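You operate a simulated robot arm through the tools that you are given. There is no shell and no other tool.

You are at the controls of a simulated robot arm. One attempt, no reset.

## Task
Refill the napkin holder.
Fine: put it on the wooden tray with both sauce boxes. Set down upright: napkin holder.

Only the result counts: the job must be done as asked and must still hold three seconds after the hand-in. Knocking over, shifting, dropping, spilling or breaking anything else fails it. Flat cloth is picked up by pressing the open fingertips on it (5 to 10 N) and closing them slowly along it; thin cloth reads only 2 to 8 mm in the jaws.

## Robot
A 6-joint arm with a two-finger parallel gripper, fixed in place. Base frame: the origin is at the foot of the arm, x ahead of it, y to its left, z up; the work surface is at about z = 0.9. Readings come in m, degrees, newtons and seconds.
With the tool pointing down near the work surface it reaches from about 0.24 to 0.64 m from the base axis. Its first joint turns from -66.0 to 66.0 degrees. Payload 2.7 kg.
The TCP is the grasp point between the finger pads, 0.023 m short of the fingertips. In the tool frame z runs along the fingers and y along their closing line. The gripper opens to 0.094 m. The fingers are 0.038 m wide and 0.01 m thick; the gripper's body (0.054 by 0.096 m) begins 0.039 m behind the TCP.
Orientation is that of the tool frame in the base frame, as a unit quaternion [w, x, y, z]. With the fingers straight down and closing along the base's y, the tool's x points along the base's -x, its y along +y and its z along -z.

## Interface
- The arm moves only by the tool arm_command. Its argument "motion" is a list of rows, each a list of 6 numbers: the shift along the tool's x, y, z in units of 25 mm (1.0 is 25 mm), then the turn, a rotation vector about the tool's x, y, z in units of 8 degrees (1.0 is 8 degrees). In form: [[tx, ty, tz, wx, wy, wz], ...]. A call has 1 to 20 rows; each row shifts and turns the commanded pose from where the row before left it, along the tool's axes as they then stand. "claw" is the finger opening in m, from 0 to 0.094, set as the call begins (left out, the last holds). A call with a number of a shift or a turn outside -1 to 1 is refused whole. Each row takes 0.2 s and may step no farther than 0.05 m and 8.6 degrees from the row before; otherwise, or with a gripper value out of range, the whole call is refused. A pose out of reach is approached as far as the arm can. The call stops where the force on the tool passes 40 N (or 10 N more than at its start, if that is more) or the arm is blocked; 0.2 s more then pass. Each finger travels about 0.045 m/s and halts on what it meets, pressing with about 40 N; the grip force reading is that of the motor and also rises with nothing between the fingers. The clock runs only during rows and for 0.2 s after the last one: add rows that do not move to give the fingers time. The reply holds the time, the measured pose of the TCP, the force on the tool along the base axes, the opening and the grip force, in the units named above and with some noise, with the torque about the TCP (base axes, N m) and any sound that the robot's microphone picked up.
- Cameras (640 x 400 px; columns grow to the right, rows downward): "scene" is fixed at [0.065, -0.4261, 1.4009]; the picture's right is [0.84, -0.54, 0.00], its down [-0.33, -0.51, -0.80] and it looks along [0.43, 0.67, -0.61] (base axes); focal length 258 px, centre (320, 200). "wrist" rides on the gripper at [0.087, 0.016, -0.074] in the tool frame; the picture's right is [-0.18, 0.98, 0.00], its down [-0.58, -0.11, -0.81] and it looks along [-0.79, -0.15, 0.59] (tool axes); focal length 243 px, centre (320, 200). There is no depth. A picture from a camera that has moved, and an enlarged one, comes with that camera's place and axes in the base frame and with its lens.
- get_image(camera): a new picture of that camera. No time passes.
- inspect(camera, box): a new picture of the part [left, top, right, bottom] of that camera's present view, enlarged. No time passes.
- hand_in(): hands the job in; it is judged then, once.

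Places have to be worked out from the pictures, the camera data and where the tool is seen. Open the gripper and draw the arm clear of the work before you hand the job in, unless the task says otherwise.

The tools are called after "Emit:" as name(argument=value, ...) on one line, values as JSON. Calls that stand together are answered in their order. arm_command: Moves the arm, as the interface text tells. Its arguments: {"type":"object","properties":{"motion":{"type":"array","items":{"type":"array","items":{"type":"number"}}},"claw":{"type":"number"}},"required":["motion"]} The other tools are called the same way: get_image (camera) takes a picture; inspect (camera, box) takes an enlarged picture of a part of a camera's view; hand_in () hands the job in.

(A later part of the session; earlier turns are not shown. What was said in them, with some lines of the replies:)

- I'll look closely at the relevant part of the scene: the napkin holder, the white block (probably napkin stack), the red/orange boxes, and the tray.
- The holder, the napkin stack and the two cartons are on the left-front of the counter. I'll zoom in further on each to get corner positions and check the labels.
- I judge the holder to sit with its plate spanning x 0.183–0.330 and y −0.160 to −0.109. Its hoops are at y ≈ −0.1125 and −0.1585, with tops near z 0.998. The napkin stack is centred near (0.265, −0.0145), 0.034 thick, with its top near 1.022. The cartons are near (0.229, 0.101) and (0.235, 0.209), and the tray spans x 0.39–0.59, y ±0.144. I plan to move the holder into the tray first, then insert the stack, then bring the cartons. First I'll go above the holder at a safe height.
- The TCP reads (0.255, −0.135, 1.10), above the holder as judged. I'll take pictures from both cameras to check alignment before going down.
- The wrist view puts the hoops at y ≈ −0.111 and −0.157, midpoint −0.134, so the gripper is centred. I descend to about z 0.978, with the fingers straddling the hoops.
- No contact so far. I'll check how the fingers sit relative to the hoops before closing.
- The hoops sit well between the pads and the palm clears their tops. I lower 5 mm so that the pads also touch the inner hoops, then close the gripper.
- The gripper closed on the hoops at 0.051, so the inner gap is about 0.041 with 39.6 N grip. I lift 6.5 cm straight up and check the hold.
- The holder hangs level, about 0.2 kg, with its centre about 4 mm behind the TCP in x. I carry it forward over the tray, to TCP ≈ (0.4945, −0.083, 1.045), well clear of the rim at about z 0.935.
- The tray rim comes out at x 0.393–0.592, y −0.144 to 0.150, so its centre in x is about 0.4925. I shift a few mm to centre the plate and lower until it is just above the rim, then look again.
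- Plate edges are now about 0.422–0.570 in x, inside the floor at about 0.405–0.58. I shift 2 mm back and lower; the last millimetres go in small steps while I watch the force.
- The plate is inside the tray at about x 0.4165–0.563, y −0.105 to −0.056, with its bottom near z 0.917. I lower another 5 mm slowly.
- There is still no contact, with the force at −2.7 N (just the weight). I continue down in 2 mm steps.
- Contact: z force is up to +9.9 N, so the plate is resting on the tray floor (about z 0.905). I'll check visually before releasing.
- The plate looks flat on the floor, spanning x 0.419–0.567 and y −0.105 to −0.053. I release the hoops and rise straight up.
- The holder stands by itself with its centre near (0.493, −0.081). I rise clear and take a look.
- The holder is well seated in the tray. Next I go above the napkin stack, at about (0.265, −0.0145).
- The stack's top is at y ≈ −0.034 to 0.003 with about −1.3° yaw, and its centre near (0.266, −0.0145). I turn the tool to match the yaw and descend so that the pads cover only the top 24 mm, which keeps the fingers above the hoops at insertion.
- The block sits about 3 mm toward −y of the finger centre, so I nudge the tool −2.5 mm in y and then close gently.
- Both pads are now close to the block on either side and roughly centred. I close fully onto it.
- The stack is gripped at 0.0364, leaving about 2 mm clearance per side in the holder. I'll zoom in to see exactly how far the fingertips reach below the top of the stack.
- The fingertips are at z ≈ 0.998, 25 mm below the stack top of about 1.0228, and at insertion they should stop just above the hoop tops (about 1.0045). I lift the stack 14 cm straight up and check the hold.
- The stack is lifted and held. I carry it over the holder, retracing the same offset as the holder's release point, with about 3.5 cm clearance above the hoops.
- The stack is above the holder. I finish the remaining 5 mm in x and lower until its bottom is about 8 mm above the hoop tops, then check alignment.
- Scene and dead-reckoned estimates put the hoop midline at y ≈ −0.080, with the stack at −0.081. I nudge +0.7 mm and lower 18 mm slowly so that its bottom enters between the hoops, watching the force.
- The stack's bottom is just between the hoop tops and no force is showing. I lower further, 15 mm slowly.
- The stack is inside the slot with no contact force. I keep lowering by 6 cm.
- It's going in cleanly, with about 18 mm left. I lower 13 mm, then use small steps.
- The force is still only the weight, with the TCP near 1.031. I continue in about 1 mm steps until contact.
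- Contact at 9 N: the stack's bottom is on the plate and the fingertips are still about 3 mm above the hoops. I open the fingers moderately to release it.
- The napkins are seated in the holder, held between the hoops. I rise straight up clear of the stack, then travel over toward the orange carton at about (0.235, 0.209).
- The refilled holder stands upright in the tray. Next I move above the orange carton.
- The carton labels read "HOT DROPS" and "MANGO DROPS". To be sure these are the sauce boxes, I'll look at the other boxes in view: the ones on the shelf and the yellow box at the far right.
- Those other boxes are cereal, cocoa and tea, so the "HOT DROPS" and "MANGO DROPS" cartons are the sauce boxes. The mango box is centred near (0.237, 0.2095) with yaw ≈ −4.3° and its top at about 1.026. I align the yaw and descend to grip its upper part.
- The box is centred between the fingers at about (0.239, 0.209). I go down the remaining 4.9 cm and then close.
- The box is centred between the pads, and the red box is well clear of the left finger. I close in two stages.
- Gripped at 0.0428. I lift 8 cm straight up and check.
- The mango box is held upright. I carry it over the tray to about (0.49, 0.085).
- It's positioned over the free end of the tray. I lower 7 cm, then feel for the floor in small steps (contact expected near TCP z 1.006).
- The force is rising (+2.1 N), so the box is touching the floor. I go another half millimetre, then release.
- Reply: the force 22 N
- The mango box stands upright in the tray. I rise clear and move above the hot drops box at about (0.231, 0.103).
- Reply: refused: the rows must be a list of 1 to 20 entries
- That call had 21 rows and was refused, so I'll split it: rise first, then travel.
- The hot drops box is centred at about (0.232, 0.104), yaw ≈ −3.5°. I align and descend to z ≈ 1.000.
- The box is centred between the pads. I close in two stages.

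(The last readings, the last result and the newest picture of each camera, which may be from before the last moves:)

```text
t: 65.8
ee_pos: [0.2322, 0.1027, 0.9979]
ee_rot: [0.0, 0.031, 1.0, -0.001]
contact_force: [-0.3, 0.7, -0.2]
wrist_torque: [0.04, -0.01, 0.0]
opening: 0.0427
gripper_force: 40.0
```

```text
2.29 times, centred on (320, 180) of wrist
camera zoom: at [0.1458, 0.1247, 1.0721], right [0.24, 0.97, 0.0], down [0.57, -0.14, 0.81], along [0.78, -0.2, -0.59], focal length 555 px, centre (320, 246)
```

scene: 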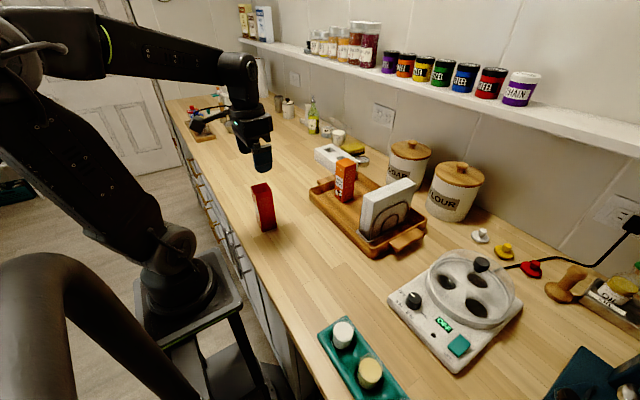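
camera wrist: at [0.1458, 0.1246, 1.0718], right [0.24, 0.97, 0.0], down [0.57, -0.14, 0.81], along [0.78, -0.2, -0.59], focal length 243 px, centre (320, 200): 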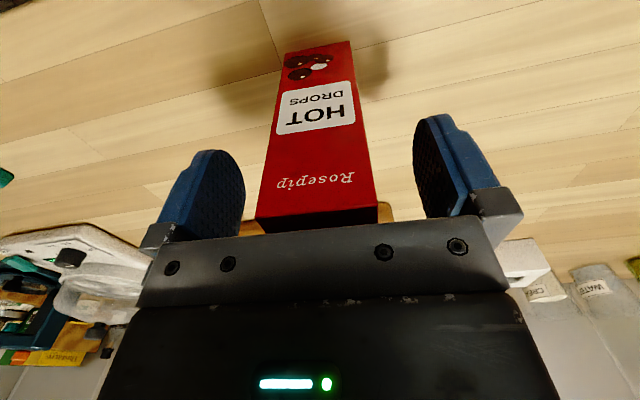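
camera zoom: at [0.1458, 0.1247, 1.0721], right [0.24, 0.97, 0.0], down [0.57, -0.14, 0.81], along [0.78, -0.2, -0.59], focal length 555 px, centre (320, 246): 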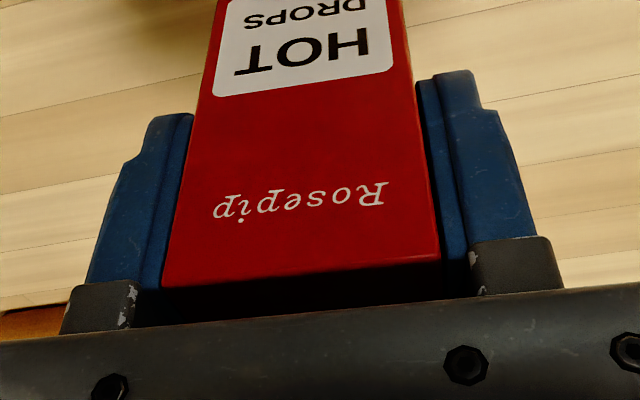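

Gripped at 0.0427. I lift 8 cm, undo the yaw, and check.

Emit:
arm_command(motion=[[0, 0, -0.2, 0, 0, 0], [0, 0, -0.5, 0, 0, 0], [0, 0, -0.7, 0, 0, 0], [0, 0, -0.7, 0, 0, 0], [0, 0, -0.7, 0, 0, 0], [0, 0, -0.6, 0, 0, 0], [0, 0, 0, 0, 0, -0.44], [0, 0, 0, 0, 0, 0]])

Emit:
inspect(camera="scene", box=[215, 110, 315, 240])

```text
t: 67.6
ee_pos: [0.2315, 0.1047, 1.0838]
ee_rot: [0.0, -0.001, 1.0, 0.0]
contact_force: [-0.7, -0.1, -1.8]
wrist_torque: [-0.01, 0.02, 0.01]
opening: 0.0428
gripper_force: 40.5
```

```text
3.08 times, centred on (265, 175) of scene
camera zoom: at [0.0651, -0.4261, 1.4009], right [0.84, -0.54, 0.0], down [-0.33, -0.51, -0.8], along [0.43, 0.67, -0.61], focal length 795 px, centre (489, 277)
```

zoom: 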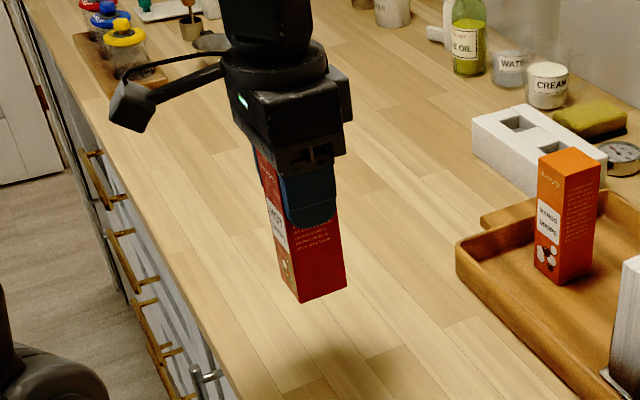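

The hot drops box is held upright. I carry it to the gap between the holder and the mango box, around (0.49, 0.006).

Emit:
arm_command(motion=[[-0.4, -0.15, 0, 0, 0, 0], [-0.84, -0.32, 0, 0, 0, 0], [-0.84, -0.32, 0, 0, 0, 0], [-0.84, -0.32, 0, 0, 0, 0], [-0.84, -0.32, 0, 0, 0, 0], [-0.84, -0.32, 0, 0, 0, 0], [-0.84, -0.32, 0, 0, 0, 0], [-0.84, -0.32, 0, 0, 0, 0], [-0.84, -0.32, 0, 0, 0, 0], [-0.84, -0.32, 0, 0, 0, 0], [-0.84, -0.32, 0, 0, 0, 0], [-0.84, -0.32, 0, 0, 0, 0], [-0.5, -0.18, 0, 0, 0, 0], [-0.16, -0.05, 0, 0, 0, 0], [0, 0, 0, 0, 0, 0]])

Emit:
inspect(camera="scene", box=[300, 120, 440, 260])

Emit:
get_image(camera="wrist")

```text
t: 70.8
ee_pos: [0.4915, 0.0054, 1.0835]
ee_rot: [0.0, 0.0, 1.0, 0.0]
contact_force: [-0.1, -0.4, -1.8]
wrist_torque: [-0.01, -0.04, 0.03]
opening: 0.0425
gripper_force: 40.0
```

```text
2.86 times, centred on (370, 190) of scene
camera zoom: at [0.0651, -0.4262, 1.4009], right [0.84, -0.54, 0.0], down [-0.33, -0.51, -0.8], along [0.43, 0.67, -0.61], focal length 738 px, centre (177, 229)
```

zoom: 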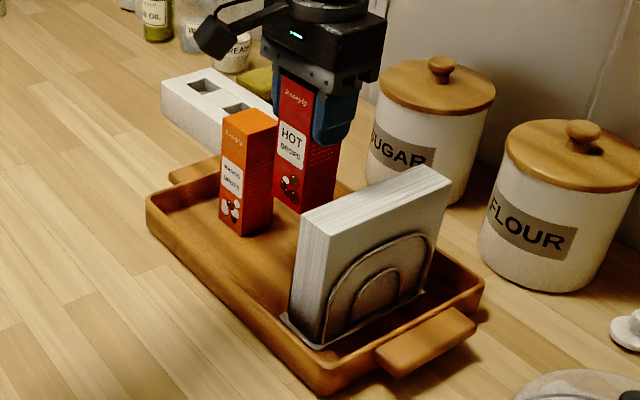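

```text
taken
camera wrist: at [0.4034, 0.0216, 1.1574], right [0.18, 0.98, 0.0], down [0.58, -0.11, 0.81], along [0.79, -0.15, -0.59], focal length 243 px, centre (320, 200)
```

wrist: 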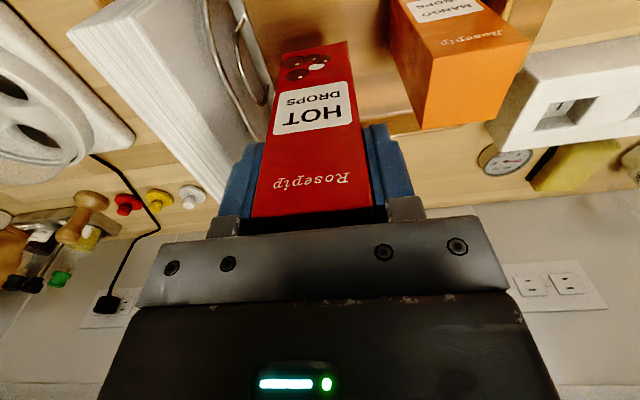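

The gap is clear on both sides. I lower 7 cm, then use fine steps (contact expected near TCP z 1.005).

Emit:
arm_command(motion=[[0, 0, 0.3, 0, 0, 0], [0, 0, 0.5, 0, 0, 0], [0, 0, 0.6, 0, 0, 0], [0, 0, 0.6, 0, 0, 0], [0, 0, 0.5, 0, 0, 0], [0, 0, 0.3, 0, 0, 0], [0, 0, 0, 0, 0, 0]])

Emit:
inspect(camera="scene", box=[300, 130, 420, 240])

Emit:
get_image(camera="wrist")

```text
t: 72.4
ee_pos: [0.4899, 0.0064, 1.0144]
ee_rot: [0.001, -0.001, 1.0, -0.001]
contact_force: [-0.1, -0.3, -2.0]
wrist_torque: [0.02, 0.04, 0.01]
opening: 0.0428
gripper_force: 40.2
```

```text
3.64 times, centred on (360, 185) of scene
camera zoom: at [0.0651, -0.4261, 1.4009], right [0.84, -0.54, 0.0], down [-0.33, -0.51, -0.8], along [0.43, 0.67, -0.61], focal length 940 px, centre (174, 254)
```

zoom: 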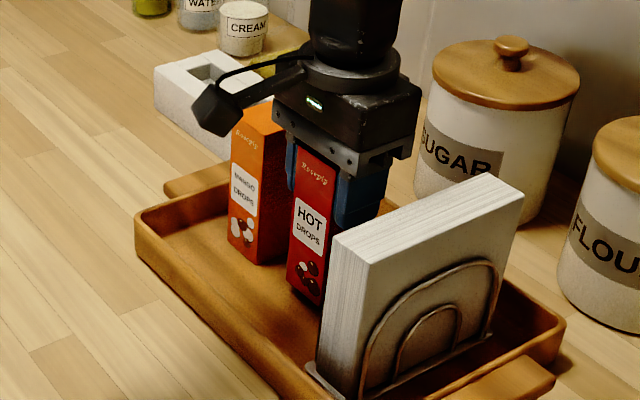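

```text
taken
camera wrist: at [0.4017, 0.0222, 1.0884], right [0.18, 0.98, 0.0], down [0.58, -0.11, 0.81], along [0.79, -0.15, -0.59], focal length 243 px, centre (320, 200)
```

wrist: 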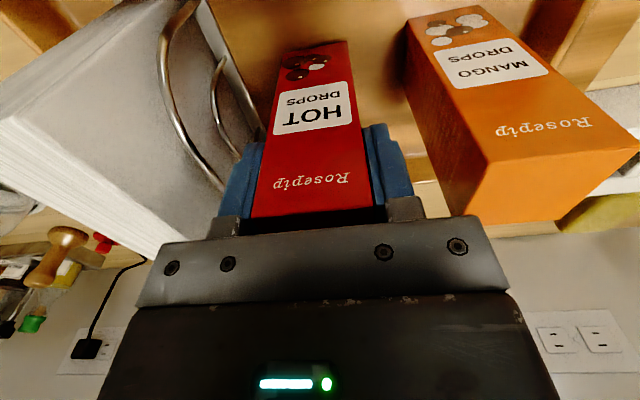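

Emit:
arm_command(motion=[[0, 0, 0.14, 0, 0, 0], [0, 0, 0.1, 0, 0, 0], [0, 0, 0, 0, 0, 0]])

Emit:
arm_command(motion=[[0, 0, 0.05, 0, 0, 0], [0, 0, 0, 0, 0, 0]])

```text
t: 73.2
ee_pos: [0.4884, 0.0069, 1.0082]
ee_rot: [0.0, 0.0, 1.0, 0.0]
contact_force: [-0.1, 0.9, -1.4]
wrist_torque: [0.0, -0.06, 0.02]
opening: 0.0427
gripper_force: 39.8
```

```text
t: 73.8
ee_pos: [0.4891, 0.0056, 1.0081]
ee_rot: [-0.001, 0.0, 1.0, 0.001]
contact_force: [0.6, 0.0, -2.2]
wrist_torque: [-0.01, 0.01, -0.01]
opening: 0.0428
gripper_force: 39.8
```

There is no contact yet, so I continue in about 1 mm steps.

Emit:
arm_command(motion=[[0, 0, 0.05, 0, 0, 0], [0, 0, 0, 0, 0, 0]])

Emit:
arm_command(motion=[[0, 0, 0.03, 0, 0, 0], [0, 0, 0, 0, 0, 0]])

```text
t: 74.4
ee_pos: [0.4894, 0.0067, 1.0067]
ee_rot: [-0.001, 0.0, 1.0, 0.0]
contact_force: [0.6, 0.0, -1.0]
wrist_torque: [0.0, -0.01, 0.0]
opening: 0.0428
gripper_force: 39.6
```

```text
t: 75.0
ee_pos: [0.4891, 0.0069, 1.0049]
ee_rot: [0.0, 0.0, 1.0, 0.0]
contact_force: [-0.3, -0.6, -2.5]
wrist_torque: [-0.05, -0.02, 0.01]
opening: 0.0426
gripper_force: 40.7
```

Emit:
arm_command(motion=[[0, 0, 0.03, 0, 0, 0], [0, 0, 0, 0, 0, 0]])

```text
t: 75.6
ee_pos: [0.49, 0.0068, 1.0036]
ee_rot: [0.0, 0.0, 1.0, 0.0]
contact_force: [-0.8, 0.2, -1.1]
wrist_torque: [-0.02, -0.04, 0.01]
opening: 0.0426
gripper_force: 39.8
```

Emit:
arm_command(motion=[[0, 0, 0.03, 0, 0, 0], [0, 0, 0, 0, 0, 0]])

```text
t: 76.2
ee_pos: [0.4897, 0.0067, 1.0047]
ee_rot: [0.001, 0.0, 1.0, 0.0]
contact_force: [-2.3, 1.8, 8.5]
wrist_torque: [0.09, 0.3, 0.0]
opening: 0.0427
gripper_force: 40.3
```

Contact at 8.5 N, so the box is on the tray floor. I release with a modest opening to stay clear of its neighbours.

Emit:
arm_command(motion=[[0, 0, 0, 0, 0, 0], [0, 0, 0, 0, 0, 0], [0, 0, 0, 0, 0, 0]], claw=0.06)

Emit:
get_image(camera="wrist")

Emit:
inspect(camera="scene", box=[300, 130, 420, 240])

```text
t: 77.0
ee_pos: [0.4893, 0.0063, 1.003]
ee_rot: [0.0, 0.0, 1.0, 0.0]
contact_force: [-0.3, 0.3, 0.6]
wrist_torque: [-0.02, -0.03, -0.04]
opening: 0.0601
gripper_force: 0.2
```

```text
taken
camera wrist: at [0.402, 0.0223, 1.0771], right [0.18, 0.98, 0.0], down [0.58, -0.11, 0.81], along [0.79, -0.15, -0.59], focal length 243 px, centre (320, 200)
```

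wrist: 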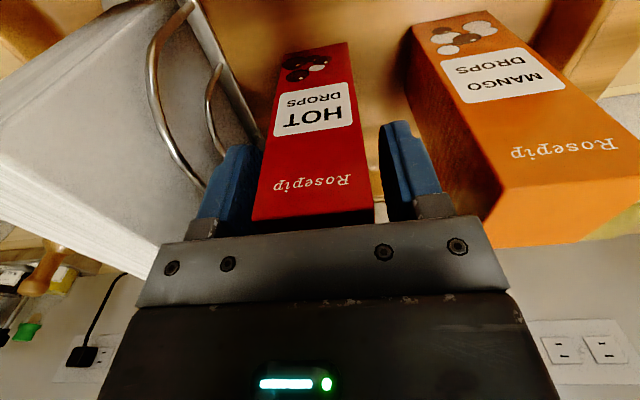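

```text
3.64 times, centred on (360, 185) of scene
camera zoom: at [0.065, -0.4261, 1.4009], right [0.84, -0.54, 0.0], down [-0.33, -0.51, -0.8], along [0.43, 0.67, -0.61], focal length 940 px, centre (174, 254)
```

zoom: 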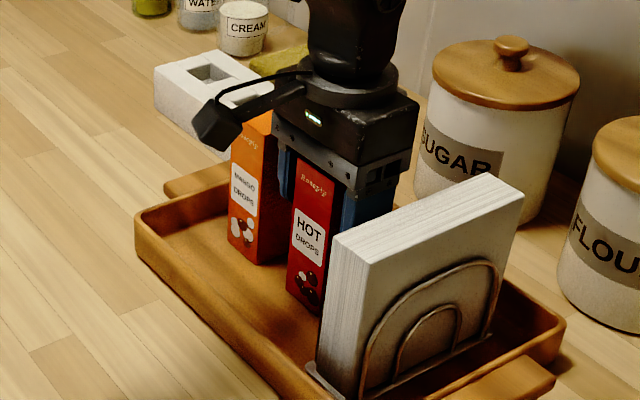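

The hot drops box stands free, and both fingers are clear of the neighbours. I rise straight up, then draw the arm back from the tray.

Emit:
arm_command(motion=[[0, 0, -0.3, 0, 0, 0], [0, 0, -0.7, 0, 0, 0], [0, 0, -0.9, 0, 0, 0], [0, 0, -0.9, 0, 0, 0], [0, 0, -0.9, 0, 0, 0], [0, 0, -0.9, 0, 0, 0], [0, 0, -0.9, 0, 0, 0], [0, 0, -0.9, 0, 0, 0], [0, 0, 0, 0, 0, 0]])

Emit:
arm_command(motion=[[0.9, 0, -0.2, 0, 0, 0], [0.9, 0, -0.2, 0, 0, 0], [0.9, 0, -0.2, 0, 0, 0], [0.9, 0, -0.2, 0, 0, 0], [0.9, 0, -0.2, 0, 0, 0], [0.9, 0, 0, 0, 0, 0], [0.9, 0, 0, 0, 0, 0], [0, 0, 0, 0, 0, 0], [0, 0, 0, 0, 0, 0]], claw=0.094)

Emit:
get_image(camera="scene")

Emit:
inspect(camera="scene", box=[300, 120, 440, 260])

Emit:
get_image(camera="wrist")

```text
t: 79.0
ee_pos: [0.4899, 0.0052, 1.1642]
ee_rot: [0.0, 0.0, 1.0, 0.0]
contact_force: [-0.5, 0.7, -0.6]
wrist_torque: [0.02, 0.03, 0.0]
opening: 0.06
gripper_force: 0.1
```

```text
t: 81.0
ee_pos: [0.3312, 0.0079, 1.19]
ee_rot: [0.0, 0.0, 1.0, 0.0]
contact_force: [0.2, 0.3, -1.1]
wrist_torque: [0.0, -0.02, 0.0]
opening: 0.0936
gripper_force: 0.0
```

```text
taken
```

scene: 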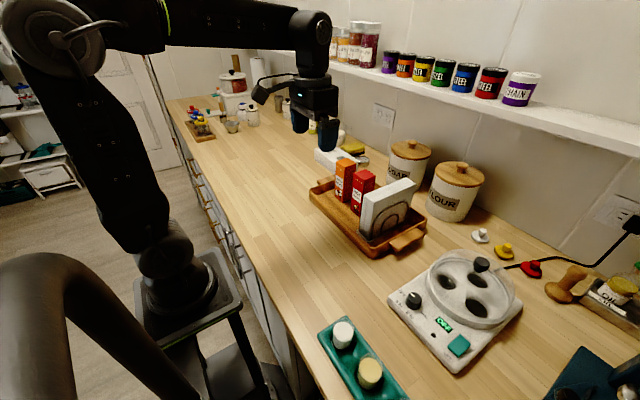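

```text
2.86 times, centred on (370, 190) of scene
camera zoom: at [0.065, -0.4261, 1.4009], right [0.84, -0.54, 0.0], down [-0.33, -0.51, -0.8], along [0.43, 0.67, -0.61], focal length 738 px, centre (177, 229)
```

zoom: 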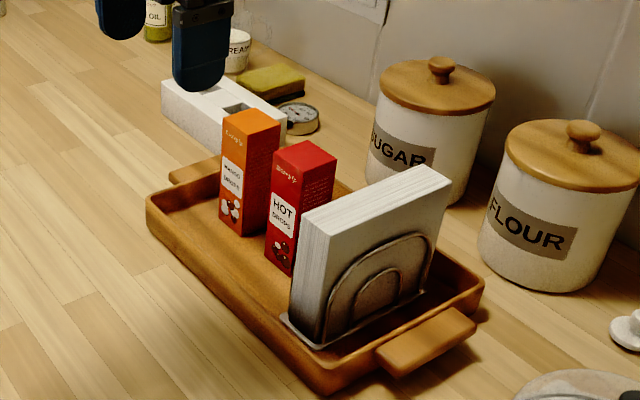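

```text
taken
camera wrist: at [0.2437, 0.023, 1.2644], right [0.18, 0.98, 0.0], down [0.58, -0.11, 0.81], along [0.79, -0.15, -0.59], focal length 243 px, centre (320, 200)
```

wrist: 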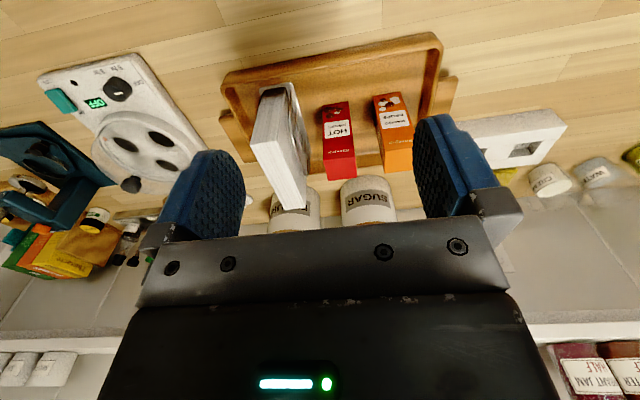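

The napkin-filled holder and both sauce boxes stand upright in the tray, and nothing else has moved. I take one last close look at the holder before handing in.

Emit:
inspect(camera="scene", box=[345, 170, 425, 245])

Emit:
inspect(camera="wrist", box=[210, 20, 470, 220])

```text
5.33 times, centred on (385, 208) of scene
camera zoom: at [0.065, -0.4261, 1.4009], right [0.84, -0.54, 0.0], down [-0.33, -0.51, -0.8], along [0.43, 0.67, -0.61], focal length 1378 px, centre (-27, 160)
```

zoom: 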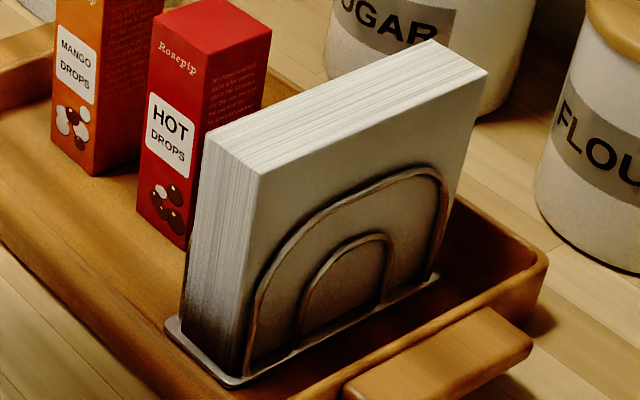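

```text
2.00 times, centred on (340, 120) of wrist
camera zoom: at [0.2437, 0.023, 1.2644], right [0.18, 0.98, 0.0], down [0.58, -0.11, 0.81], along [0.79, -0.15, -0.59], focal length 485 px, centre (280, 360)
```

zoom: 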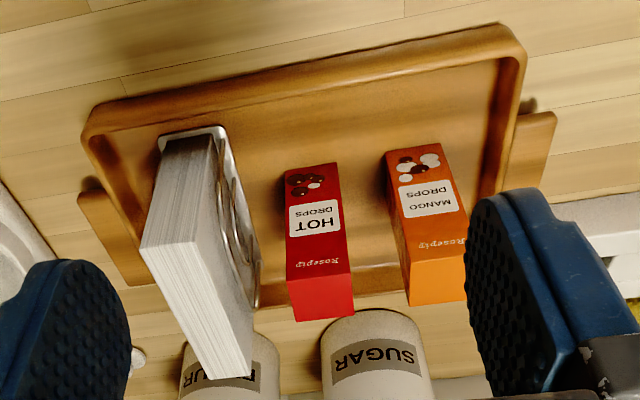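

The napkins sit fully in the holder, the holder stands flat and upright in the tray, and both sauce boxes stand beside it. The gripper is open and the arm is clear, so I hand the job in.

Emit:
hand_in()

```text
The job is handed in.
```

I refilled the napkin holder and set it upright on the wooden tray with both sauce boxes, then handed the job in. I don't have the judging result.

- **Napkin holder:** it stands flat on the tray floor, with the napkin stack seated between its wire hoops.
- **Sauce boxes:** I took these to be the "HOT DROPS" and "MANGO DROPS" cartons, since the other boxes in view were cereal, cocoa and tea. Both stand upright beside the holder.
- **Everything else:** the last pictures showed nothing else moved or knocked over. The gripper was open and the arm clear of the tray at hand-in.
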